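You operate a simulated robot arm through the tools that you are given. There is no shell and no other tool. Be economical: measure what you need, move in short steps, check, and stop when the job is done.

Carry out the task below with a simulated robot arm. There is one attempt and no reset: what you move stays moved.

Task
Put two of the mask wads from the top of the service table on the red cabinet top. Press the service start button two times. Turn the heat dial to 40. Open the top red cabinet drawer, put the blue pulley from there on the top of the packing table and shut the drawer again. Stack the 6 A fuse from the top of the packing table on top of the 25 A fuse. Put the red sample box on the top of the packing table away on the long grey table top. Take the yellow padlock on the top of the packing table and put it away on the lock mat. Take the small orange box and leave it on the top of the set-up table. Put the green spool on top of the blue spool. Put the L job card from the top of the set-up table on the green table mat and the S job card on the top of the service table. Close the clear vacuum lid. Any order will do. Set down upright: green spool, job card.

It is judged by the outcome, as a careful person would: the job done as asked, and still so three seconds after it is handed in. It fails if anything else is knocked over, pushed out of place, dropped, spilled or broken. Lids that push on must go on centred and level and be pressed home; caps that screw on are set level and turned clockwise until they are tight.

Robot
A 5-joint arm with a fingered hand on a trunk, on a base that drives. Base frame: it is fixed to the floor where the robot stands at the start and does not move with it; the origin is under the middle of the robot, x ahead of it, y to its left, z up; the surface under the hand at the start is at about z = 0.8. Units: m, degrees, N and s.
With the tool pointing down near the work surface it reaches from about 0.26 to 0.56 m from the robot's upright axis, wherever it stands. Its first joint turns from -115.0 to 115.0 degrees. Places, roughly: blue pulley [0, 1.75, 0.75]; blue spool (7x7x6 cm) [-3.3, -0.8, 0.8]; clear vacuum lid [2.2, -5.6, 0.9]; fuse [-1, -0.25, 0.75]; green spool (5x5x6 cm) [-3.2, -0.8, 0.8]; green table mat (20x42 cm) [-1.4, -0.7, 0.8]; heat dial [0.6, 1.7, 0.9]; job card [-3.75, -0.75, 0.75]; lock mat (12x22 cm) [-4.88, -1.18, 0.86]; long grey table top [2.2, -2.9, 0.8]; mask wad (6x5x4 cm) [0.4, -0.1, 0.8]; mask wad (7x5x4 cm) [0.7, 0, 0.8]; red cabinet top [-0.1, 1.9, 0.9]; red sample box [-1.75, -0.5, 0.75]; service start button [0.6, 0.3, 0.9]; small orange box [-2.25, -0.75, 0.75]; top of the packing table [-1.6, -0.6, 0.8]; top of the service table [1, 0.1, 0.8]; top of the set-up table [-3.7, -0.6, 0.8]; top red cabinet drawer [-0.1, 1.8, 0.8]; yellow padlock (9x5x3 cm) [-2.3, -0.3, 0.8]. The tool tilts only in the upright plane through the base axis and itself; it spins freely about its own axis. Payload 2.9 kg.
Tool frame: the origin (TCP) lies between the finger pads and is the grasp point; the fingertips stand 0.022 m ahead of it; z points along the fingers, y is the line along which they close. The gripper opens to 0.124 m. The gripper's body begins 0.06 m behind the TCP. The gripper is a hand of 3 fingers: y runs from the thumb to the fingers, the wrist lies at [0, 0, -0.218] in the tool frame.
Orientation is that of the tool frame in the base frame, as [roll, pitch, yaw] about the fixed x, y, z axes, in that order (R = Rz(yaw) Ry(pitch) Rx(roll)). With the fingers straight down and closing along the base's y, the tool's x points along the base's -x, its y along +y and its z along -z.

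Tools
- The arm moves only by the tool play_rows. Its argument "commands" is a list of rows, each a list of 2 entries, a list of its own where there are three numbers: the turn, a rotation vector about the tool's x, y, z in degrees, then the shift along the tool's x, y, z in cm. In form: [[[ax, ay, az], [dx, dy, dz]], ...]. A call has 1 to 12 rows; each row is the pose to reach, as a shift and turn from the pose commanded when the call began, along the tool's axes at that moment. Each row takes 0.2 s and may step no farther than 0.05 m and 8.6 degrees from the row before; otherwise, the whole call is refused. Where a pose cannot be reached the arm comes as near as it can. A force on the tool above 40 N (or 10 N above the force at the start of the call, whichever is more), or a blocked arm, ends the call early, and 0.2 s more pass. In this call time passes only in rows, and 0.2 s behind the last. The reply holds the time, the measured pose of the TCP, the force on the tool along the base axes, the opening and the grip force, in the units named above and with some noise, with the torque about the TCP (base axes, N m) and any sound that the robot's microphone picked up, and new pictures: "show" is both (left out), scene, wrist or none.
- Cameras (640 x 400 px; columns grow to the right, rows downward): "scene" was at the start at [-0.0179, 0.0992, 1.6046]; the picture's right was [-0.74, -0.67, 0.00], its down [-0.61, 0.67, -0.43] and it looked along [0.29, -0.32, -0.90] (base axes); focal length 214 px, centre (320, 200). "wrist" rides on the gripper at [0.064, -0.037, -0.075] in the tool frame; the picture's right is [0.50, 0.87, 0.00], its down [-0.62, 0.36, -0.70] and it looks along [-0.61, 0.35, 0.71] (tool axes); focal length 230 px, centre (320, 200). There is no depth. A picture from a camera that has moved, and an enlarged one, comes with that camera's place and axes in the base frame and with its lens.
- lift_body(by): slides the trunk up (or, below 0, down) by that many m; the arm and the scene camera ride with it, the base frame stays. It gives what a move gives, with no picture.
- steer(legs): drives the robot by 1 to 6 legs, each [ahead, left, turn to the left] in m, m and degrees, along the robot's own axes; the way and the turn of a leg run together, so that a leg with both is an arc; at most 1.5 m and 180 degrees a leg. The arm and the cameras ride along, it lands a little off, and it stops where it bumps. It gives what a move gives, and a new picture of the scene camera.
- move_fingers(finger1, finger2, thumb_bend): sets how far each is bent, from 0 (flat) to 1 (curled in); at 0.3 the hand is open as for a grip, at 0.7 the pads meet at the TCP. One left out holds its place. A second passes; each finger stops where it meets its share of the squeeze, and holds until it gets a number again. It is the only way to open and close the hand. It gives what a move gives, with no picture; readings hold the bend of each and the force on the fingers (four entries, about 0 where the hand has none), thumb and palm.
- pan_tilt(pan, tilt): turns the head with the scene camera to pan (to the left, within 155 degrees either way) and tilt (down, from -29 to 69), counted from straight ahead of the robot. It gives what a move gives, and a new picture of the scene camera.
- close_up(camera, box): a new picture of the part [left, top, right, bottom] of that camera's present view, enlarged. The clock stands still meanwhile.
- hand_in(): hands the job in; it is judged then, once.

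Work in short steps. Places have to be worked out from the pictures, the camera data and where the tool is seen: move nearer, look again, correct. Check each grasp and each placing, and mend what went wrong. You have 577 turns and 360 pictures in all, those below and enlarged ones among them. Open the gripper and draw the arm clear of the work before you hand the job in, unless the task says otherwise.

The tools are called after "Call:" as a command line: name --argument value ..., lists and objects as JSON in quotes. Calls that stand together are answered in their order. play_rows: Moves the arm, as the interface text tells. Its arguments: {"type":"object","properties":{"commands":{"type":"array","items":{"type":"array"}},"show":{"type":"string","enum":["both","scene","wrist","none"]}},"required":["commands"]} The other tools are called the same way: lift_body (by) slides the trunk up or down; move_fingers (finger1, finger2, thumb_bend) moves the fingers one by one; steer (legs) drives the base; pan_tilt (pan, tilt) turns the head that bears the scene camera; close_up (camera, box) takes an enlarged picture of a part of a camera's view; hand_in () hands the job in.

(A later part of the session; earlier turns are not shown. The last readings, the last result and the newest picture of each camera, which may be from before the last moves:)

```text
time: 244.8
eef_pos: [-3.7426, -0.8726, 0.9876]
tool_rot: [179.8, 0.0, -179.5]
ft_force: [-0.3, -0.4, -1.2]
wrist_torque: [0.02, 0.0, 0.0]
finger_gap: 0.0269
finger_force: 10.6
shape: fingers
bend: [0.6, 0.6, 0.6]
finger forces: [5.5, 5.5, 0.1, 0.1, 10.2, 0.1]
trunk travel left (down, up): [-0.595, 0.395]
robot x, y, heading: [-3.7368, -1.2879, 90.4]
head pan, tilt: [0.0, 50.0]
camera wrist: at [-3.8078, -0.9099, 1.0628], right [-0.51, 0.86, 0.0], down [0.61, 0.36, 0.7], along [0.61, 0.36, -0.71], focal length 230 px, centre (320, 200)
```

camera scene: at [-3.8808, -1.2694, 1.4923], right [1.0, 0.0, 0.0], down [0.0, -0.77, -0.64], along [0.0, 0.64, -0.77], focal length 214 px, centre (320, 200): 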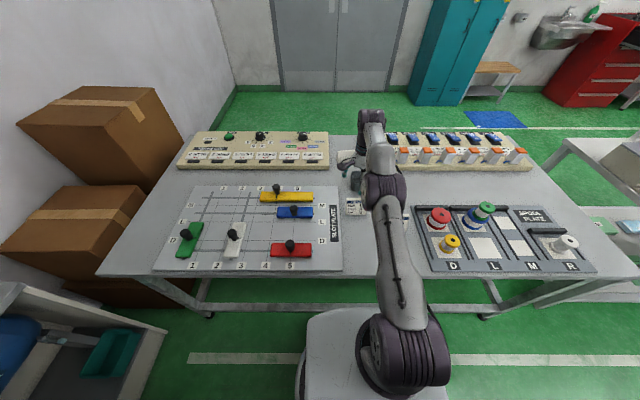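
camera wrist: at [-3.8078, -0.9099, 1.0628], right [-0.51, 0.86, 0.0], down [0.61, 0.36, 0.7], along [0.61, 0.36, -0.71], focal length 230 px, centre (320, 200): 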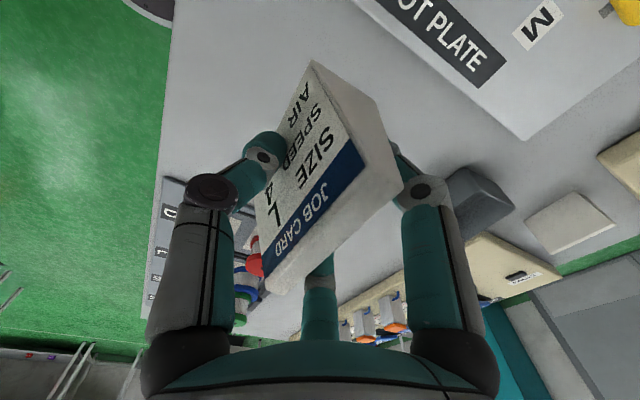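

The card is held. I pull in, back off and drive along the aisle to behind the packing table.

Call:
play_rows --commands '[[[0, 0, 0], [0, -3, 0]], [[0, 0, 0], [0, -6, 0]]]' --show "none"

Call:
steer --legs '[[-0.2, 0, 0], [0, -1.2, 0], [0, -1.14, 0]]'

```text
time: 245.4
eef_pos: [-3.7426, -0.9292, 0.9889]
tool_rot: [180.0, 0.1, -179.6]
ft_force: [-0.6, -0.4, -0.8]
wrist_torque: [0.0, -0.02, 0.0]
finger_gap: 0.0268
finger_force: 10.8
shape: fingers
bend: [0.6, 0.6, 0.6]
finger forces: [5.4, 5.5, 0.0, 0.0, 10.3, 0.0]
trunk travel left (down, up): [-0.595, 0.395]
robot x, y, heading: [-3.74, -1.2897, 90.3]
head pan, tilt: [0.0, 50.0]
```

```text
time: 258.0
eef_pos: [-1.4058, -1.1621, 0.9897]
tool_rot: [180.0, 0.0, 179.9]
ft_force: [0.3, -0.4, -1.0]
wrist_torque: [-0.05, 0.02, -0.02]
finger_gap: 0.0269
finger_force: 11.1
shape: fingers
bend: [0.6, 0.6, 0.6]
finger forces: [5.6, 5.5, 0.0, 0.1, 10.3, 0.0]
trunk travel left (down, up): [-0.595, 0.395]
robot x, y, heading: [-1.4055, -1.5173, 89.8]
head pan, tilt: [0.0, 50.0]
camera scene: at [-1.5454, -1.503, 1.4924], right [1.0, 0.0, 0.0], down [0.0, -0.77, -0.64], along [0.0, 0.64, -0.77], focal length 214 px, centre (320, 200)
```

scene: 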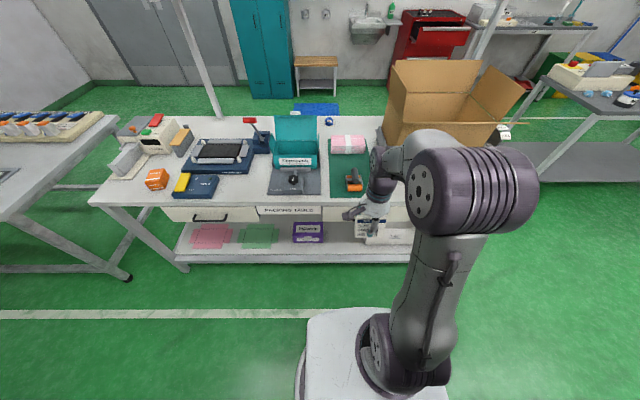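

Call:
close_up --camera "scene" --box '[260, 110, 420, 220]'

```text
3.64 times, centred on (340, 165) of scene
camera zoom: at [-1.5454, -1.503, 1.4924], right [1.0, 0.0, 0.0], down [0.0, -0.77, -0.64], along [0.0, 0.64, -0.77], focal length 780 px, centre (247, 327)
```

zoom: 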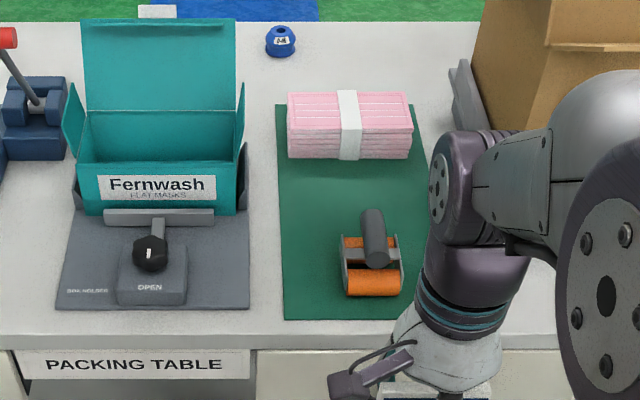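

The mat spans x −1.50…−1.30, y −0.92…−0.49; between the pink stack and the roller around (-1.40,-0.72) it is free. I raise a little and move the base in.

Call:
play_rows --commands '[[[0, 0, 0], [0, 0, -3]]]' --show "none"

Call:
steer --legs '[[0.255, 0, 0.2]]'

```text
time: 258.4
eef_pos: [-1.4066, -1.1619, 1.019]
tool_rot: [179.9, 0.1, 179.9]
ft_force: [0.3, -0.1, -0.7]
wrist_torque: [-0.01, 0.0, -0.01]
finger_gap: 0.0266
finger_force: 10.8
shape: fingers
bend: [0.6, 0.6, 0.6]
finger forces: [5.6, 5.5, 0.1, 0.1, 10.4, 0.1]
trunk travel left (down, up): [-0.595, 0.395]
robot x, y, heading: [-1.4017, -1.5218, 89.9]
head pan, tilt: [0.0, 50.0]
```

```text
time: 260.3
eef_pos: [-1.4067, -0.9016, 1.0198]
tool_rot: [-180.0, 0.0, -179.9]
ft_force: [-0.3, -0.1, -1.4]
wrist_torque: [-0.01, 0.0, -0.02]
finger_gap: 0.0266
finger_force: 11.1
shape: fingers
bend: [0.6, 0.6, 0.6]
finger forces: [5.6, 5.6, 0.0, 0.1, 10.4, 0.0]
trunk travel left (down, up): [-0.595, 0.395]
robot x, y, heading: [-1.4007, -1.2616, 90.2]
head pan, tilt: [0.0, 50.0]
camera scene: at [-1.5456, -1.2429, 1.4924], right [1.0, 0.0, 0.0], down [0.0, -0.77, -0.64], along [0.0, 0.64, -0.77], focal length 214 px, centre (320, 200)
```

scene: 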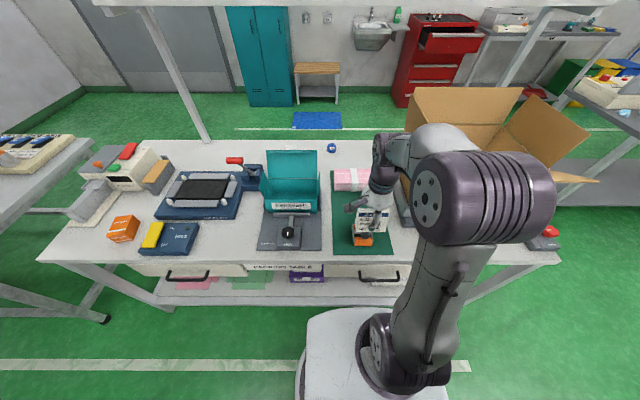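

Call:
play_rows --commands '[[[0, 0, 0], [-0.3, 4.6, 0]], [[0, 0, 0], [-0.6, 9.2, 0]], [[0, 0, 0], [-0.6, 13.8, 0]], [[0, 0, 0], [-0.6, 18.2, 0]], [[0, 0, 0], [-0.6, 18.2, 4]], [[0, 0, 0], [-0.6, 18.2, 8]]]'

```text
time: 261.7
eef_pos: [-1.4039, -0.7206, 0.9378]
tool_rot: [180.0, 0.1, -179.8]
ft_force: [-0.6, -0.4, 0.1]
wrist_torque: [0.0, 0.01, 0.03]
finger_gap: 0.0256
finger_force: 10.5
shape: fingers
bend: [0.6, 0.61, 0.6]
finger forces: [5.5, 5.3, 0.0, 0.0, 10.3, 0.0]
trunk travel left (down, up): [-0.595, 0.395]
robot x, y, heading: [-1.4044, -1.2623, 90.2]
head pan, tilt: [0.0, 50.0]
camera scene: at [-1.5456, -1.2425, 1.4924], right [1.0, 0.0, 0.0], down [0.0, -0.77, -0.64], along [0.0, 0.64, -0.77], focal length 214 px, centre (320, 200)
camera wrist: at [-1.4678, -0.7567, 1.0129], right [-0.5, 0.86, 0.0], down [0.62, 0.36, 0.7], along [0.61, 0.35, -0.71], focal length 230 px, centre (320, 200)
```

scene: 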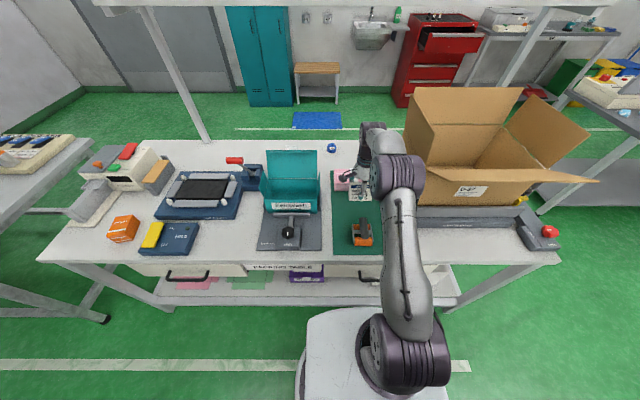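
wrist: 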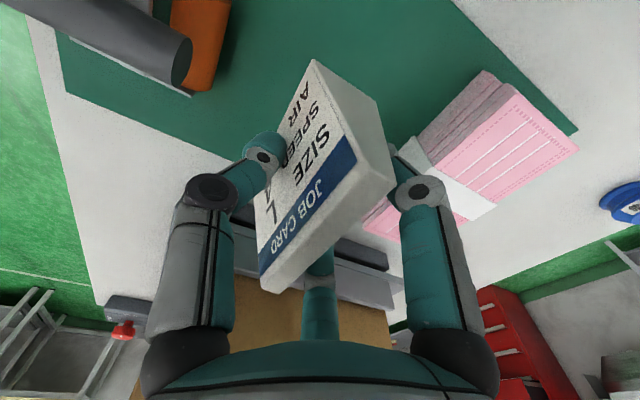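

The card hangs above free mat. I lower it slowly.

Call:
play_rows --commands '[[[0, 0, 0], [0, 0, 3]], [[0, 0, 0], [0, 0, 6]], [[0, 0, 0], [0, 0, 8.3]]]' --show "wrist"

Call:
play_rows --commands '[[[0, 0, 0], [0, 0, 0.5]]]' --show "none"

Call:
close_up --camera "scene" --box '[320, 150, 420, 250]'

```text
time: 262.5
eef_pos: [-1.4063, -0.7228, 0.8567]
tool_rot: [-180.0, -0.1, -179.8]
ft_force: [0.3, -1.0, -0.7]
wrist_torque: [0.0, -0.03, 0.0]
finger_gap: 0.0255
finger_force: 10.4
shape: fingers
bend: [0.61, 0.61, 0.6]
finger forces: [5.5, 5.4, 0.0, 0.0, 10.4, 0.0]
trunk travel left (down, up): [-0.595, 0.395]
robot x, y, heading: [-1.4034, -1.2606, 90.4]
head pan, tilt: [0.0, 50.0]
camera wrist: at [-1.4707, -0.7584, 0.9326], right [-0.5, 0.86, 0.0], down [0.62, 0.36, 0.7], along [0.61, 0.35, -0.71], focal length 230 px, centre (320, 200)
```

wrist: 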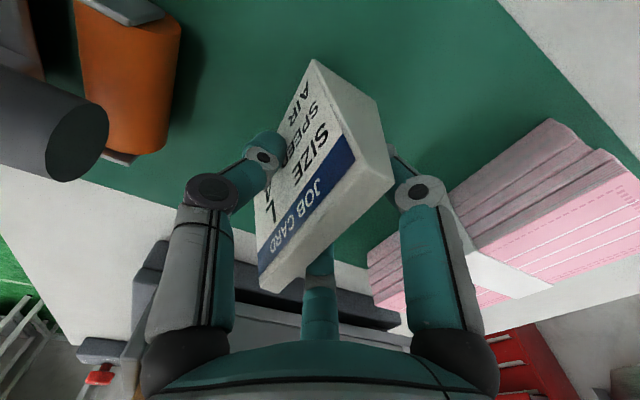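

```text
time: 262.9
eef_pos: [-1.4046, -0.7224, 0.8514]
tool_rot: [179.9, 0.0, -179.8]
ft_force: [-0.5, 0.1, -0.2]
wrist_torque: [0.02, -0.02, 0.0]
finger_gap: 0.0255
finger_force: 10.6
shape: fingers
bend: [0.61, 0.61, 0.6]
finger forces: [5.5, 5.4, 0.1, 0.1, 10.4, 0.0]
trunk travel left (down, up): [-0.595, 0.395]
robot x, y, heading: [-1.3993, -1.2612, 90.0]
head pan, tilt: [0.0, 50.0]
```

```text
4.00 times, centred on (370, 200) of scene
camera zoom: at [-1.5456, -1.2435, 1.4924], right [1.0, 0.0, 0.0], down [0.0, -0.77, -0.64], along [0.0, 0.64, -0.77], focal length 858 px, centre (120, 200)
```

zoom: 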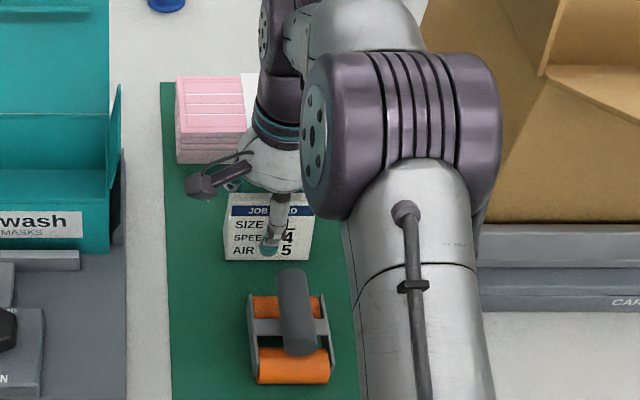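

Call:
play_rows --commands '[[[0, 0, 0], [0, 0, 0.5]]]' --show "none"

Call:
play_rows --commands '[[[0, 0, 0], [0, 0, 0.4]]]' --show "none"

```text
time: 263.3
eef_pos: [-1.4059, -0.7205, 0.846]
tool_rot: [-180.0, -0.1, -179.7]
ft_force: [-0.2, -1.0, 0.0]
wrist_torque: [0.0, -0.02, 0.01]
finger_gap: 0.0256
finger_force: 10.9
shape: fingers
bend: [0.61, 0.61, 0.6]
finger forces: [5.4, 5.4, 0.0, 0.0, 10.3, 0.1]
trunk travel left (down, up): [-0.595, 0.395]
robot x, y, heading: [-1.4032, -1.2614, 90.0]
head pan, tilt: [0.0, 50.0]
```

```text
time: 263.7
eef_pos: [-1.4052, -0.721, 0.8427]
tool_rot: [179.7, 0.0, -179.7]
ft_force: [-1.5, 2.4, 7.0]
wrist_torque: [-0.09, 0.0, -0.01]
finger_gap: 0.0257
finger_force: 14.5
shape: fingers
bend: [0.61, 0.61, 0.6]
finger forces: [7.4, 7.3, 0.0, 0.0, 13.8, 0.0]
trunk travel left (down, up): [-0.595, 0.395]
robot x, y, heading: [-1.4023, -1.2586, 90.1]
head pan, tilt: [0.0, 50.0]
```

Call:
play_rows --commands '[[[0, 0, 0], [0, 0, 0.2]]]' --show "none"

Call:
move_fingers --finger1 0.54 --finger2 0.54 --thumb_bend 0.54

Call:
close_up --camera "wrist" --box '[0, 0, 640, 400]'

```text
time: 264.1
eef_pos: [-1.4046, -0.7207, 0.8418]
tool_rot: [179.7, 0.0, -179.7]
ft_force: [-3.3, 7.0, 17.9]
wrist_torque: [-0.2, 0.1, -0.01]
finger_gap: 0.0257
finger_force: 20.6
shape: fingers
bend: [0.6, 0.61, 0.61]
finger forces: [10.2, 11.9, 0.0, 0.0, 19.4, 0.1]
trunk travel left (down, up): [-0.595, 0.395]
robot x, y, heading: [-1.4033, -1.2584, 90.0]
head pan, tilt: [0.0, 50.0]
```

```text
time: 265.1
eef_pos: [-1.4034, -0.7193, 0.8396]
tool_rot: [180.0, 0.0, -179.7]
ft_force: [0.1, -0.6, -0.1]
wrist_torque: [-0.03, -0.02, 0.01]
finger_gap: 0.0381
finger_force: 0.1
shape: fingers
bend: [0.54, 0.54, 0.54]
finger forces: [0.0, 0.0, 0.0, 0.0, 0.0, 0.0]
trunk travel left (down, up): [-0.595, 0.395]
robot x, y, heading: [-1.4026, -1.2606, 90.1]
head pan, tilt: [0.0, 50.0]
```

```text
1.00 times, centred on (320, 200) of wrist (not enlarged: the box is as wide or as high as the picture)
camera zoom: at [-1.4677, -0.7575, 0.9153], right [-0.5, 0.86, 0.0], down [0.62, 0.36, 0.7], along [0.61, 0.35, -0.71], focal length 230 px, centre (320, 200)
```

zoom: 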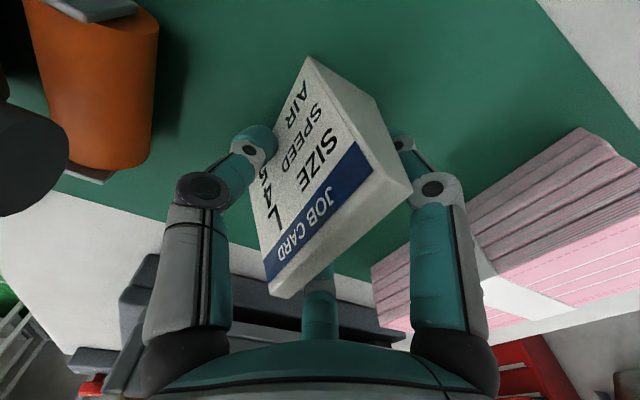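

The card stands upright on the mat. I open a bit more and rise.

Call:
move_fingers --finger1 0.47 --finger2 0.47 --thumb_bend 0.45

Call:
play_rows --commands '[[[0, 0, 0], [0, 0, -3]], [[0, 0, 0], [0, 0, -7]], [[0, 0, 0], [0, 0, -11]], [[0, 0, 0], [0, 0, -15]], [[0, 0, 0], [0, -4, -17]], [[0, 0, 0], [0, -8, -18]], [[0, 0, 0], [0, -12, -18]], [[0, 0, 0], [0, -16, -18]]]' --show "scene"

Call:
close_up --camera "scene" --box '[320, 150, 420, 250]'

```text
time: 266.1
eef_pos: [-1.4034, -0.7205, 0.8394]
tool_rot: [-180.0, 0.1, -179.8]
ft_force: [0.6, -0.2, 0.1]
wrist_torque: [0.02, 0.0, 0.0]
finger_gap: 0.0604
finger_force: 0.0
shape: fingers
bend: [0.47, 0.47, 0.45]
finger forces: [0.0, 0.1, 0.1, 0.1, 0.0, 0.1]
trunk travel left (down, up): [-0.595, 0.395]
robot x, y, heading: [-1.3997, -1.2602, 90.0]
head pan, tilt: [0.0, 50.0]
```

```text
time: 267.9
eef_pos: [-1.4, -0.8835, 1.0222]
tool_rot: [180.0, 0.1, -179.7]
ft_force: [-0.5, 0.0, 0.5]
wrist_torque: [0.0, 0.03, 0.01]
finger_gap: 0.0605
finger_force: 0.0
shape: fingers
bend: [0.47, 0.47, 0.45]
finger forces: [0.0, 0.0, 0.0, 0.1, 0.0, 0.0]
trunk travel left (down, up): [-0.595, 0.395]
robot x, y, heading: [-1.401, -1.2624, 90.1]
head pan, tilt: [0.0, 50.0]
camera scene: at [-1.5455, -1.2455, 1.4924], right [1.0, 0.0, 0.0], down [0.0, -0.77, -0.64], along [0.0, 0.64, -0.77], focal length 214 px, centre (320, 200)
```

scene: 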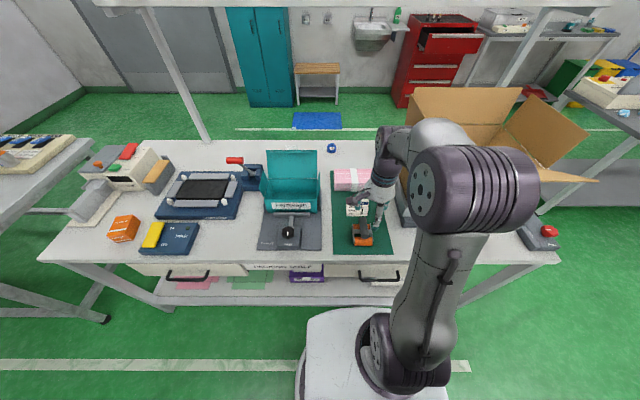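

```text
4.00 times, centred on (370, 200) of scene
camera zoom: at [-1.5455, -1.2455, 1.4924], right [1.0, 0.0, 0.0], down [0.0, -0.77, -0.64], along [0.0, 0.64, -0.77], focal length 858 px, centre (120, 200)
```

zoom: 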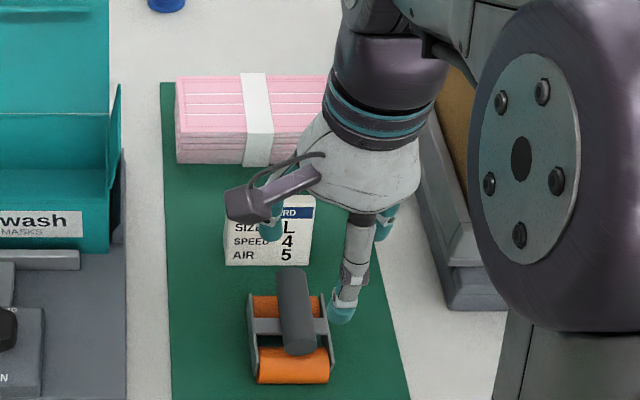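

The L card stands on the mat. Next the small orange box at about (-2.26,-0.84): I shift left behind the table.

Call:
steer --legs '[[0, 0.85, 0]]'

Call:
close_up --camera "scene" --box '[260, 150, 440, 260]'

```text
time: 272.4
eef_pos: [-2.252, -0.8805, 1.0219]
tool_rot: [180.0, 0.0, 180.0]
ft_force: [0.0, -0.1, -0.1]
wrist_torque: [-0.01, -0.04, -0.01]
finger_gap: 0.0604
finger_force: 0.0
shape: fingers
bend: [0.47, 0.47, 0.45]
finger forces: [0.0, 0.0, 0.1, 0.0, 0.0, 0.0]
trunk travel left (down, up): [-0.595, 0.395]
robot x, y, heading: [-2.2539, -1.2579, 89.6]
head pan, tilt: [0.0, 50.0]
camera scene: at [-2.4001, -1.2421, 1.4923], right [1.0, 0.0, 0.0], down [0.0, -0.77, -0.64], along [0.0, 0.64, -0.77], focal length 214 px, centre (320, 200)
```

scene: 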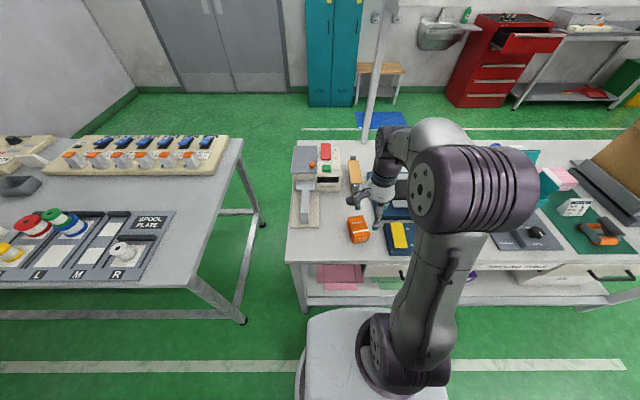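

```text
3.56 times, centred on (350, 205) of scene
camera zoom: at [-2.4001, -1.2421, 1.4923], right [1.0, 0.0, 0.0], down [0.0, -0.77, -0.64], along [0.0, 0.64, -0.77], focal length 763 px, centre (213, 182)
```

zoom: 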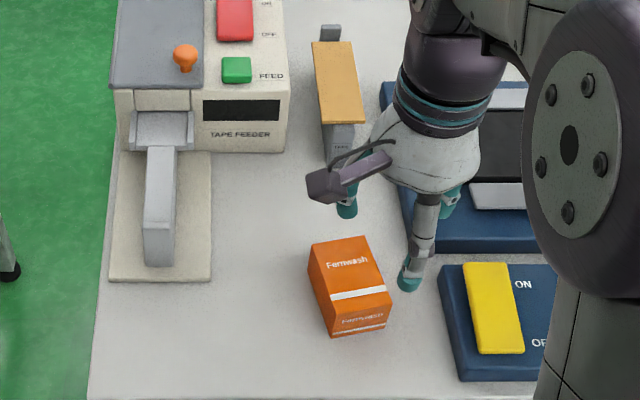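

The orange box is about 6.5×7.6×4.7 cm, centred at (-2.264,-0.822), rotated ~11°. I open, align and lower over it.

Call:
move_fingers --finger1 0.3 --finger2 0.3 --thumb_bend 0.3

Call:
play_rows --commands '[[[0, 0, -5.5], [0.6, 3, 3]], [[0, 0, -11], [1.2, 5.8, 6]], [[0, 0, -11], [1.2, 5.8, 10]]]' --show "wrist"

```text
time: 273.4
eef_pos: [-2.2518, -0.882, 1.0231]
tool_rot: [-180.0, 0.0, 179.9]
ft_force: [0.3, 0.3, 0.6]
wrist_torque: [-0.03, 0.0, 0.0]
finger_gap: 0.1037
finger_force: 0.0
shape: fingers
bend: [0.3, 0.3, 0.3]
finger forces: [0.0, 0.1, 0.0, 0.0, 0.0, 0.0]
trunk travel left (down, up): [-0.595, 0.395]
robot x, y, heading: [-2.2561, -1.2597, 89.4]
head pan, tilt: [0.0, 50.0]
```

```text
time: 274.2
eef_pos: [-2.2646, -0.822, 0.9234]
tool_rot: [180.0, 0.1, -169.1]
ft_force: [-0.1, -0.3, -0.9]
wrist_torque: [-0.02, 0.0, 0.0]
finger_gap: 0.1037
finger_force: 0.1
shape: fingers
bend: [0.3, 0.3, 0.3]
finger forces: [0.0, 0.1, 0.0, 0.0, 0.0, 0.0]
trunk travel left (down, up): [-0.595, 0.395]
robot x, y, heading: [-2.257, -1.2583, 89.6]
head pan, tilt: [0.0, 50.0]
camera wrist: at [-2.3207, -0.8704, 0.9989], right [-0.66, 0.76, 0.0], down [0.54, 0.47, 0.7], along [0.53, 0.46, -0.71], focal length 230 px, centre (320, 200)
```

wrist: 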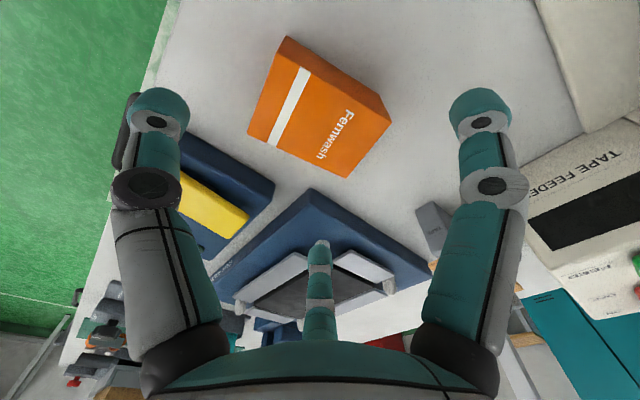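

Call:
play_rows --commands '[[[0, 0, 0], [0, 0, 4]], [[0, 0, 0], [0, 0, 8]], [[0, 0, 0], [0, 0, 9.2]]]' --show "none"

Call:
move_fingers --finger1 0.55 --finger2 0.55 --thumb_bend 0.55

Call:
close_up --camera "wrist" --box '[0, 0, 640, 400]'

```text
time: 275.0
eef_pos: [-2.263, -0.8229, 0.8311]
tool_rot: [-180.0, 0.0, -169.1]
ft_force: [-0.3, -0.5, 0.0]
wrist_torque: [-0.02, 0.02, -0.01]
finger_gap: 0.1037
finger_force: 0.0
shape: fingers
bend: [0.3, 0.3, 0.3]
finger forces: [0.0, 0.0, 0.0, 0.0, 0.0, 0.0]
trunk travel left (down, up): [-0.595, 0.395]
robot x, y, heading: [-2.2576, -1.2582, 89.7]
head pan, tilt: [0.0, 50.0]
```

```text
time: 276.0
eef_pos: [-2.2632, -0.823, 0.8318]
tool_rot: [-180.0, -0.1, -169.1]
ft_force: [0.1, -0.6, 0.0]
wrist_torque: [0.01, 0.02, 0.06]
finger_gap: 0.0505
finger_force: 4.7
shape: fingers
bend: [0.49, 0.49, 0.51]
finger forces: [3.2, 3.5, 0.1, 0.0, 4.2, 0.1]
trunk travel left (down, up): [-0.595, 0.395]
robot x, y, heading: [-2.2578, -1.2613, 89.5]
head pan, tilt: [0.0, 50.0]
```

```text
1.00 times, centred on (320, 200) of wrist (not enlarged: the box is as wide or as high as the picture)
camera zoom: at [-2.3199, -0.8708, 0.9075], right [-0.65, 0.76, 0.0], down [0.54, 0.47, 0.7], along [0.53, 0.46, -0.71], focal length 230 px, centre (320, 200)
```

zoom: 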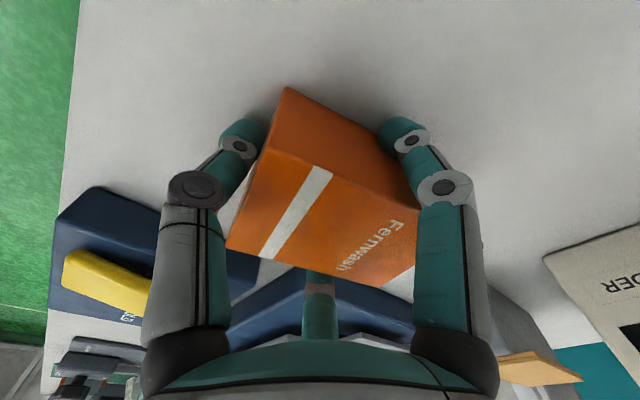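

Good grip. I firm it, lift and pull back.

Call:
move_fingers --finger1 0.62 --finger2 0.62 --thumb_bend 0.62

Call:
play_rows --commands '[[[0, 0, 0], [0, 0, -3]], [[0, 0, 0], [0, 0, -7]], [[0, 0, 0], [0, 0, -11]], [[0, 0, 0], [0, -3, -15]], [[0, 0, 0], [0, -6, -18]]]' --show "wrist"

```text
time: 277.0
eef_pos: [-2.2628, -0.823, 0.8317]
tool_rot: [-179.9, 0.0, -169.1]
ft_force: [0.4, -0.2, 0.3]
wrist_torque: [0.03, 0.02, 0.03]
finger_gap: 0.0451
finger_force: 11.0
shape: fingers
bend: [0.5, 0.49, 0.55]
finger forces: [6.9, 7.6, 0.0, 0.0, 7.8, 0.0]
trunk travel left (down, up): [-0.595, 0.395]
robot x, y, heading: [-2.2555, -1.2563, 89.6]
head pan, tilt: [0.0, 50.0]
```

```text
time: 278.2
eef_pos: [-2.254, -0.8819, 1.0097]
tool_rot: [179.9, -0.1, -169.1]
ft_force: [0.5, -0.1, -0.3]
wrist_torque: [0.01, 0.0, -0.01]
finger_gap: 0.0448
finger_force: 10.5
shape: fingers
bend: [0.5, 0.49, 0.55]
finger forces: [7.1, 7.6, 0.0, 0.1, 7.6, 0.0]
trunk travel left (down, up): [-0.595, 0.395]
robot x, y, heading: [-2.2579, -1.2605, 89.8]
head pan, tilt: [0.0, 50.0]
camera wrist: at [-2.3103, -0.9307, 1.0861], right [-0.65, 0.76, 0.0], down [0.54, 0.47, 0.7], along [0.53, 0.46, -0.71], focal length 230 px, centre (320, 200)
```

wrist: 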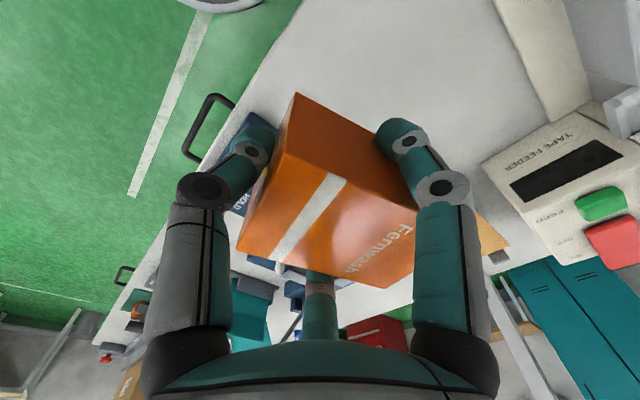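

Call:
steer --legs '[[-0.15, 0, 0.3], [0, 1.47, 0], [0.12, 0, 0]]'

Call:
close_up --camera "scene" --box '[280, 130, 460, 270]'

```text
time: 287.3
eef_pos: [-3.7232, -0.9107, 1.0087]
tool_rot: [179.9, 0.0, -168.8]
ft_force: [0.2, -0.5, -1.4]
wrist_torque: [-0.04, 0.0, 0.0]
finger_gap: 0.045
finger_force: 11.5
shape: fingers
bend: [0.5, 0.49, 0.55]
finger forces: [7.1, 7.6, 0.1, 0.1, 7.7, 0.1]
trunk travel left (down, up): [-0.595, 0.395]
robot x, y, heading: [-3.7277, -1.2908, 90.2]
head pan, tilt: [0.0, 50.0]
camera scene: at [-3.867, -1.2722, 1.4923], right [1.0, 0.0, 0.0], down [0.0, -0.77, -0.64], along [0.0, 0.64, -0.77], focal length 214 px, centre (320, 200)
```

scene: 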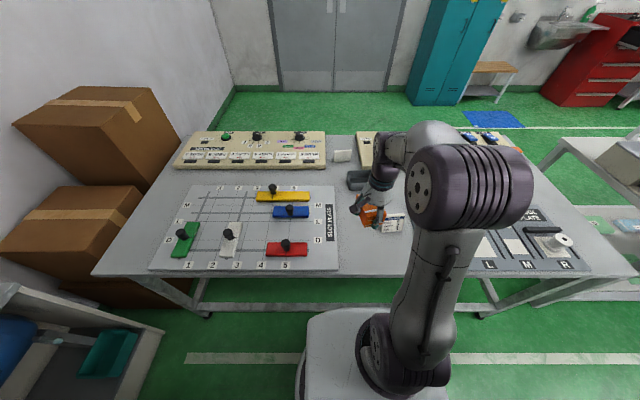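

```text
2.86 times, centred on (370, 200) of scene
camera zoom: at [-3.867, -1.2722, 1.4923], right [1.0, 0.0, 0.0], down [0.0, -0.77, -0.64], along [0.0, 0.64, -0.77], focal length 613 px, centre (177, 200)
```

zoom: 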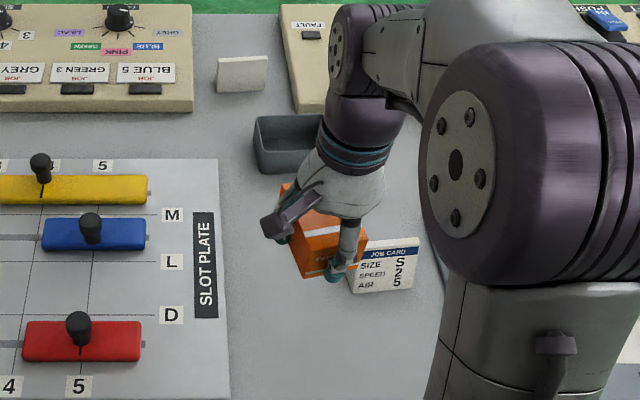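

The space at (-3.725,-0.76) between slot plate, tray and S card is free. I bring the box there and lower it.

Call:
play_rows --commands '[[[0, 0, 0], [-0.7, 3.7, 0]], [[0, 0, 0], [-1.4, 7.4, 0]], [[0, 0, 0], [-2.1, 11.1, 1]], [[0, 0, 0], [-2.7, 14.8, 3]], [[0, 0, 0], [-2.7, 14.8, 7]], [[0, 0, 0], [-2.7, 14.8, 11]], [[0, 0, 0], [-2.7, 14.8, 15]]]'

```text
time: 288.9
eef_pos: [-3.7254, -0.7614, 0.8577]
tool_rot: [-180.0, 0.0, -168.9]
ft_force: [0.3, 0.8, -0.6]
wrist_torque: [-0.03, 0.01, 0.03]
finger_gap: 0.0445
finger_force: 11.0
shape: fingers
bend: [0.5, 0.49, 0.55]
finger forces: [7.3, 7.6, 0.1, 0.0, 7.5, 0.0]
trunk travel left (down, up): [-0.595, 0.395]
robot x, y, heading: [-3.7248, -1.289, 90.0]
head pan, tilt: [0.0, 50.0]
camera scene: at [-3.8672, -1.2731, 1.4924], right [1.0, 0.0, 0.0], down [0.0, -0.77, -0.64], along [0.0, 0.64, -0.77], focal length 214 px, centre (320, 200)
camera wrist: at [-3.7823, -0.8101, 0.9342], right [-0.66, 0.75, 0.0], down [0.54, 0.47, 0.7], along [0.53, 0.46, -0.71], focal length 230 px, centre (320, 200)
```

scene: 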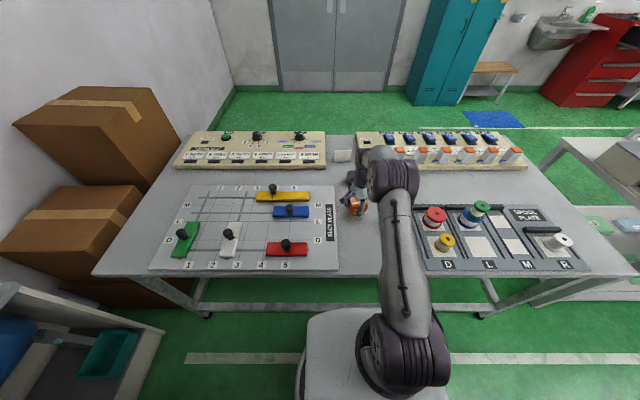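
wrist: 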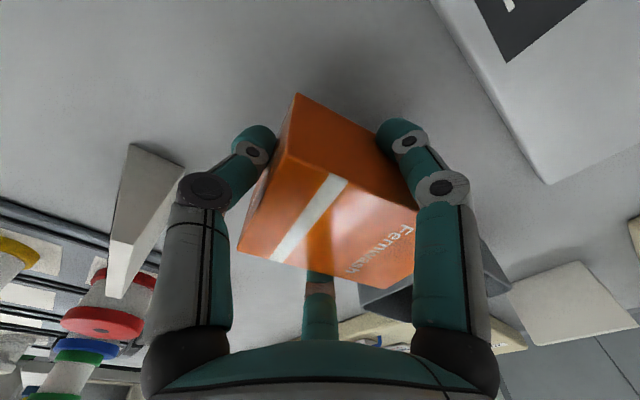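

Call:
play_rows --commands '[[[0, 0, 0], [0, 0, 1.2]], [[0, 0, 0], [0, 0, 2.2]]]' --show "none"

Call:
play_rows --commands '[[[0, 0, 0], [0, 0, 0.3]]]' --show "none"

```text
time: 289.5
eef_pos: [-3.7249, -0.762, 0.8353]
tool_rot: [180.0, 0.0, -168.8]
ft_force: [-0.8, -0.2, -1.7]
wrist_torque: [-0.02, 0.0, 0.02]
finger_gap: 0.0447
finger_force: 11.0
shape: fingers
bend: [0.5, 0.49, 0.55]
finger forces: [7.2, 7.7, 0.0, 0.0, 7.5, 0.0]
trunk travel left (down, up): [-0.595, 0.395]
robot x, y, heading: [-3.7261, -1.2917, 89.9]
head pan, tilt: [0.0, 50.0]
```

```text
time: 289.9
eef_pos: [-3.725, -0.7618, 0.834]
tool_rot: [-180.0, 0.0, -168.7]
ft_force: [-0.2, 0.0, -0.7]
wrist_torque: [0.01, 0.01, 0.02]
finger_gap: 0.0446
finger_force: 11.4
shape: fingers
bend: [0.5, 0.49, 0.55]
finger forces: [7.3, 7.6, 0.1, 0.1, 7.5, 0.1]
trunk travel left (down, up): [-0.595, 0.395]
robot x, y, heading: [-3.7242, -1.2892, 89.8]
head pan, tilt: [0.0, 50.0]
```

Call:
play_rows --commands '[[[0, 0, 0], [0, 0, 0.3]]]' --show "none"

Call:
play_rows --commands '[[[0, 0, 0], [0, 0, 0.2]]]' --show "none"

```text
time: 290.3
eef_pos: [-3.7247, -0.7618, 0.831]
tool_rot: [179.8, 0.0, -168.7]
ft_force: [-0.7, 0.3, -0.4]
wrist_torque: [0.03, -0.02, -0.05]
finger_gap: 0.0446
finger_force: 11.5
shape: fingers
bend: [0.5, 0.49, 0.55]
finger forces: [7.3, 7.6, 0.0, 0.1, 7.4, 0.0]
trunk travel left (down, up): [-0.595, 0.395]
robot x, y, heading: [-3.7222, -1.2871, 90.3]
head pan, tilt: [0.0, 50.0]
```

```text
time: 290.7
eef_pos: [-3.7247, -0.7644, 0.8299]
tool_rot: [179.8, 0.0, -168.7]
ft_force: [0.6, 1.8, 8.7]
wrist_torque: [0.07, -0.03, 0.01]
finger_gap: 0.0443
finger_force: 11.6
shape: fingers
bend: [0.5, 0.49, 0.56]
finger forces: [6.6, 8.0, 0.0, 0.0, 7.7, 0.0]
trunk travel left (down, up): [-0.595, 0.395]
robot x, y, heading: [-3.7223, -1.2893, 90.1]
head pan, tilt: [0.0, 50.0]
```

Contact. I release and rise.

Call:
move_fingers --finger1 0.4 --finger2 0.4 --thumb_bend 0.4

Call:
play_rows --commands '[[[0, 0, 0], [0, 0, -3]], [[0, 0, 0], [0, 0, -7]], [[0, 0, 0], [0, 0, -11]], [[0, 0, 0], [0, 0, -14]], [[0, 0, 0], [0, -4, -16]], [[0, 0, 0], [0, -8, -17]]]' --show "wrist"

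```text
time: 291.7
eef_pos: [-3.7246, -0.7634, 0.8301]
tool_rot: [-180.0, 0.0, -168.8]
ft_force: [-0.3, -0.3, -0.3]
wrist_torque: [-0.02, -0.01, 0.02]
finger_gap: 0.0768
finger_force: 0.1
shape: fingers
bend: [0.4, 0.4, 0.4]
finger forces: [0.0, 0.1, 0.0, 0.0, 0.1, 0.1]
trunk travel left (down, up): [-0.595, 0.395]
robot x, y, heading: [-3.7218, -1.2914, 89.8]
head pan, tilt: [0.0, 50.0]
```

```text
time: 293.1
eef_pos: [-3.7098, -0.8375, 0.9991]
tool_rot: [179.8, 0.0, -168.8]
ft_force: [-0.1, 0.9, 0.6]
wrist_torque: [-0.01, 0.01, -0.03]
finger_gap: 0.077
finger_force: 0.2
shape: fingers
bend: [0.4, 0.4, 0.4]
finger forces: [0.0, 0.1, 0.1, 0.0, 0.1, 0.1]
trunk travel left (down, up): [-0.595, 0.395]
robot x, y, heading: [-3.7261, -1.2897, 90.0]
head pan, tilt: [0.0, 50.0]
camera wrist: at [-3.7652, -0.8869, 1.0742], right [-0.66, 0.75, 0.0], down [0.54, 0.47, 0.7], along [0.53, 0.46, -0.71], focal length 230 px, centre (320, 200)
```

wrist: 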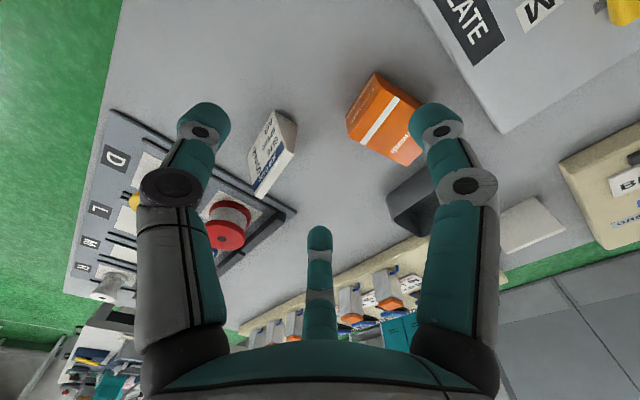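

The orange box is placed. Now the S card at about (-3.597,-0.823): I align and move over it.

Call:
play_rows --commands '[[[0, 0, 3], [-4, -0.3, 0]], [[0, 0, 6], [-8, -0.6, 1]], [[0, 0, 6], [-11.3, -0.9, 3]], [[0, 0, 6], [-11.3, -0.9, 6.5]]]' --show "wrist"

```text
time: 294.1
eef_pos: [-3.5965, -0.8277, 0.9345]
tool_rot: [179.9, 0.0, -174.9]
ft_force: [0.6, -0.6, -0.4]
wrist_torque: [-0.02, 0.02, 0.02]
finger_gap: 0.0769
finger_force: 0.1
shape: fingers
bend: [0.4, 0.4, 0.4]
finger forces: [0.0, 0.0, 0.1, 0.0, 0.0, 0.0]
trunk travel left (down, up): [-0.595, 0.395]
robot x, y, heading: [-3.7228, -1.2898, 90.2]
head pan, tilt: [0.0, 50.0]
camera wrist: at [-3.6581, -0.8704, 1.0106], right [-0.58, 0.82, 0.0], down [0.58, 0.41, 0.7], along [0.57, 0.4, -0.71], focal length 230 px, centre (320, 200)
```

wrist: 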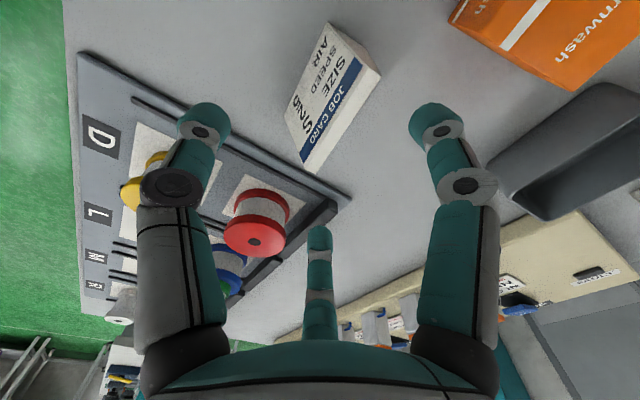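

Call:
play_rows --commands '[[[0, 0, 0], [0.8, 0.2, 4]], [[0, 0, 0], [0.8, 0.2, 8]], [[0, 0, 0], [0.8, 0.2, 9.6]]]' --show "wrist"

Call:
move_fingers --finger1 0.6 --finger2 0.6 --thumb_bend 0.6

Call:
close_up --camera "wrist" --box '[0, 0, 640, 400]'

```text
time: 294.9
eef_pos: [-3.6056, -0.825, 0.839]
tool_rot: [180.0, 0.1, -174.9]
ft_force: [-0.4, 0.5, -0.2]
wrist_torque: [-0.02, 0.02, 0.0]
finger_gap: 0.0769
finger_force: 0.2
shape: fingers
bend: [0.4, 0.4, 0.4]
finger forces: [0.1, 0.0, 0.0, 0.0, 0.1, 0.0]
trunk travel left (down, up): [-0.595, 0.395]
robot x, y, heading: [-3.7238, -1.2932, 90.1]
head pan, tilt: [0.0, 50.0]
camera wrist: at [-3.6664, -0.8672, 0.9146], right [-0.58, 0.82, 0.0], down [0.58, 0.41, 0.7], along [0.57, 0.4, -0.71], focal length 230 px, centre (320, 200)
```

wrist: 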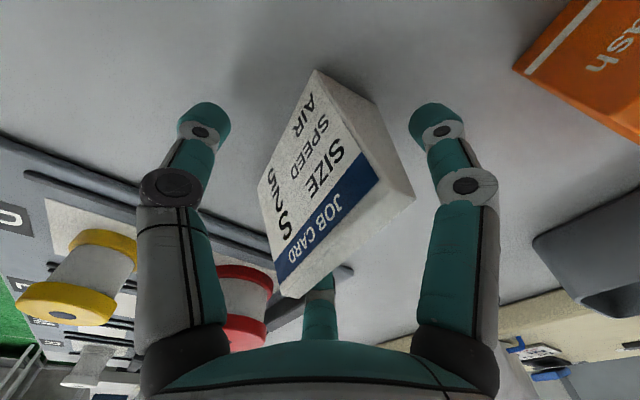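

```text
time: 295.9
eef_pos: [-3.6047, -0.8254, 0.8399]
tool_rot: [-179.9, -0.1, -174.8]
ft_force: [-0.1, 0.5, -0.9]
wrist_torque: [-0.01, 0.0, -0.02]
finger_gap: 0.0303
finger_force: 3.3
shape: fingers
bend: [0.57, 0.57, 0.57]
finger forces: [1.4, 1.5, 0.0, 0.0, 3.0, 0.0]
trunk travel left (down, up): [-0.595, 0.395]
robot x, y, heading: [-3.7238, -1.2895, 90.1]
head pan, tilt: [0.0, 50.0]
```

```text
1.00 times, centred on (320, 200) of wrist (not enlarged: the box is as wide or as high as the picture)
camera zoom: at [-3.6664, -0.8673, 0.915], right [-0.58, 0.82, 0.0], down [0.58, 0.41, 0.7], along [0.57, 0.4, -0.71], focal length 230 px, centre (320, 200)
```

zoom: 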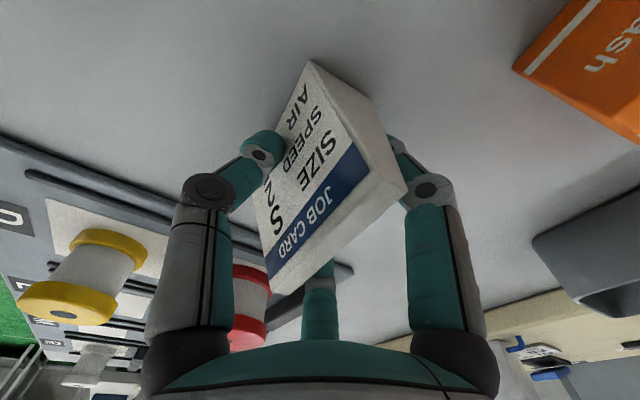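

The S card is gripped the same way. I firm up, lift, draw in and drive along the aisle toward the service table.

Call:
move_fingers --finger1 0.69 --finger2 0.69 --thumb_bend 0.69

Call:
play_rows --commands '[[[0, 0, 0], [0, 0, -3]], [[0, 0, 0], [0, 0, -7]], [[0, 0, 0], [0, 0, -11]], [[0, 0, 0], [0, -3, -15]], [[0, 0, 0], [0, -7, -17]], [[0, 0, 0], [2, -10, -19]]]' --show "wrist"

```text
time: 296.9
eef_pos: [-3.6056, -0.8258, 0.8386]
tool_rot: [180.0, 0.0, -174.8]
ft_force: [0.1, -0.3, 2.3]
wrist_torque: [-0.07, -0.01, -0.05]
finger_gap: 0.0273
finger_force: 12.2
shape: fingers
bend: [0.59, 0.59, 0.6]
finger forces: [6.1, 6.3, 0.1, 0.0, 12.3, 0.0]
trunk travel left (down, up): [-0.595, 0.395]
robot x, y, heading: [-3.7236, -1.2879, 89.8]
head pan, tilt: [0.0, 50.0]
```

```text
time: 298.3
eef_pos: [-3.6187, -0.9287, 1.0287]
tool_rot: [179.9, 0.1, -174.8]
ft_force: [-0.2, 0.1, -1.4]
wrist_torque: [0.04, 0.02, 0.02]
finger_gap: 0.0265
finger_force: 10.8
shape: fingers
bend: [0.6, 0.6, 0.6]
finger forces: [5.7, 5.8, 0.0, 0.0, 10.8, 0.0]
trunk travel left (down, up): [-0.595, 0.395]
robot x, y, heading: [-3.7219, -1.294, 90.4]
head pan, tilt: [0.0, 50.0]
camera wrist: at [-3.6798, -0.9707, 1.1042], right [-0.58, 0.82, 0.0], down [0.58, 0.41, 0.7], along [0.57, 0.41, -0.71], focal length 230 px, centre (320, 200)
```

wrist: 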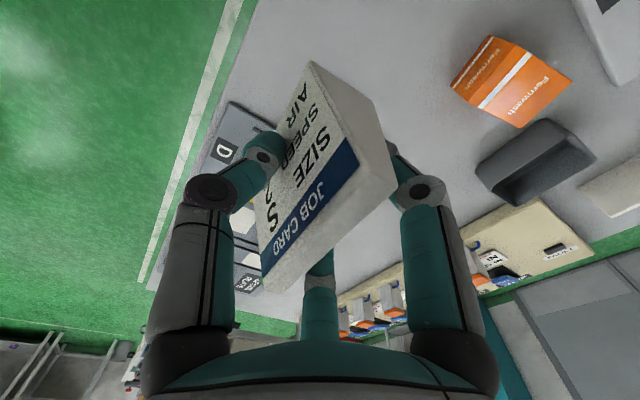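

Call:
steer --legs '[[-0.25, 0, 0], [0, -1.5, 0], [0, -1.5, 0], [0, -1.25, 0]]'

Call:
pan_tilt --pan -30 --tilt 35

```text
time: 320.2
eef_pos: [0.639, -1.1754, 1.0279]
tool_rot: [180.0, 0.0, -172.6]
ft_force: [-0.1, 0.1, -0.1]
wrist_torque: [-0.02, -0.01, -0.01]
finger_gap: 0.0264
finger_force: 11.5
shape: fingers
bend: [0.6, 0.6, 0.6]
finger forces: [5.7, 5.7, 0.1, 0.0, 10.8, 0.0]
trunk travel left (down, up): [-0.595, 0.395]
robot x, y, heading: [0.5475, -1.5449, 92.1]
head pan, tilt: [0.0, 50.0]
camera scene: at [0.4036, -1.5325, 1.4924], right [1.0, 0.04, 0.0], down [0.03, -0.77, -0.64], along [-0.03, 0.64, -0.77], focal length 214 px, centre (320, 200)
```

scene: 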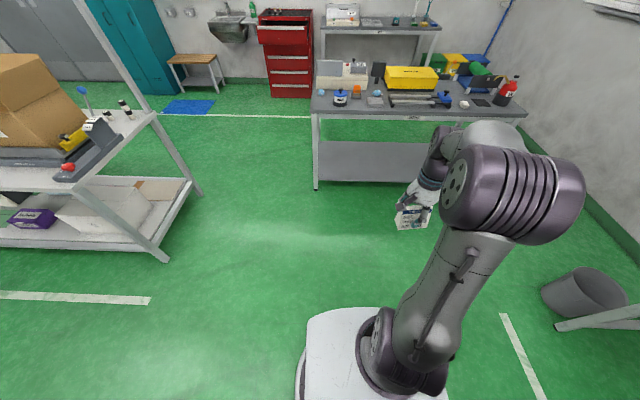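

```text
time: 321.1
eef_pos: [0.6382, -1.1758, 1.0285]
tool_rot: [180.0, 0.0, -172.6]
ft_force: [0.2, 1.1, -1.4]
wrist_torque: [-0.02, 0.01, -0.03]
finger_gap: 0.0263
finger_force: 11.3
shape: fingers
bend: [0.6, 0.6, 0.6]
finger forces: [5.8, 5.7, 0.0, 0.0, 10.7, 0.0]
trunk travel left (down, up): [-0.595, 0.395]
robot x, y, heading: [0.5505, -1.5461, 92.3]
head pan, tilt: [-30.0, 35.0]
camera scene: at [0.4472, -1.5315, 1.5141], right [0.89, -0.46, 0.0], down [-0.27, -0.51, -0.82], along [0.38, 0.73, -0.57], focal length 214 px, centre (320, 200)
```

scene: 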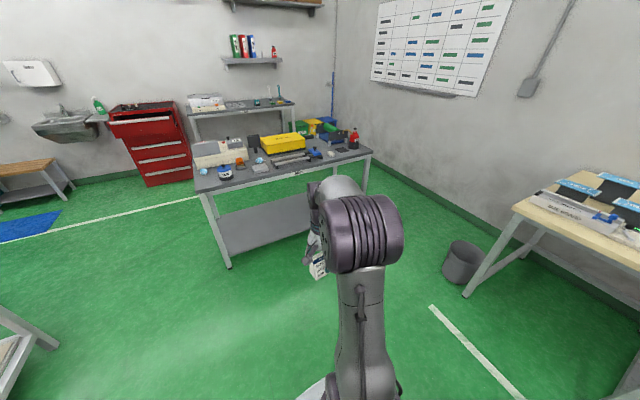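

Call:
steer --legs '[[0, 0, -2.2], [0.9, -0.2, 0]]'

Call:
pan_tilt --pan 0 --tilt 45

```text
time: 326.3
eef_pos: [0.8404, -0.2842, 1.027]
tool_rot: [180.0, 0.0, -173.9]
ft_force: [0.8, 0.3, -0.8]
wrist_torque: [0.04, 0.01, 0.01]
finger_gap: 0.0265
finger_force: 10.9
shape: fingers
bend: [0.6, 0.6, 0.6]
finger forces: [5.8, 5.9, 0.1, 0.1, 10.8, 0.0]
trunk travel left (down, up): [-0.595, 0.395]
robot x, y, heading: [0.7411, -0.6477, 91.1]
head pan, tilt: [-30.0, 35.0]
camera scene: at [0.6415, -0.6354, 1.5141], right [0.88, -0.48, 0.0], down [-0.28, -0.5, -0.82], along [0.4, 0.72, -0.57], focal length 214 px, centre (320, 200)
```

scene: 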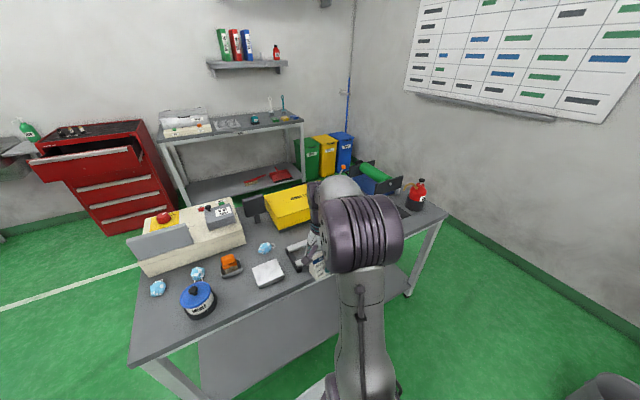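

```text
time: 327.3
eef_pos: [0.8409, -0.2838, 1.0273]
tool_rot: [-179.9, 0.0, -173.8]
ft_force: [-0.3, -0.3, -0.7]
wrist_torque: [-0.03, 0.02, 0.01]
finger_gap: 0.0264
finger_force: 10.9
shape: fingers
bend: [0.6, 0.6, 0.6]
finger forces: [5.8, 5.8, 0.1, 0.0, 10.8, 0.0]
trunk travel left (down, up): [-0.595, 0.395]
robot x, y, heading: [0.7393, -0.6521, 91.2]
head pan, tilt: [0.0, 45.0]
camera scene: at [0.5974, -0.6315, 1.4993], right [1.0, 0.02, 0.0], down [0.01, -0.71, -0.71], along [-0.01, 0.71, -0.71], focal length 214 px, centre (320, 200)
```

scene: 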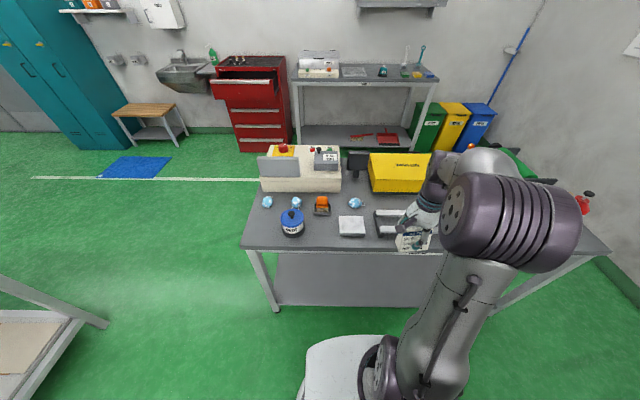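

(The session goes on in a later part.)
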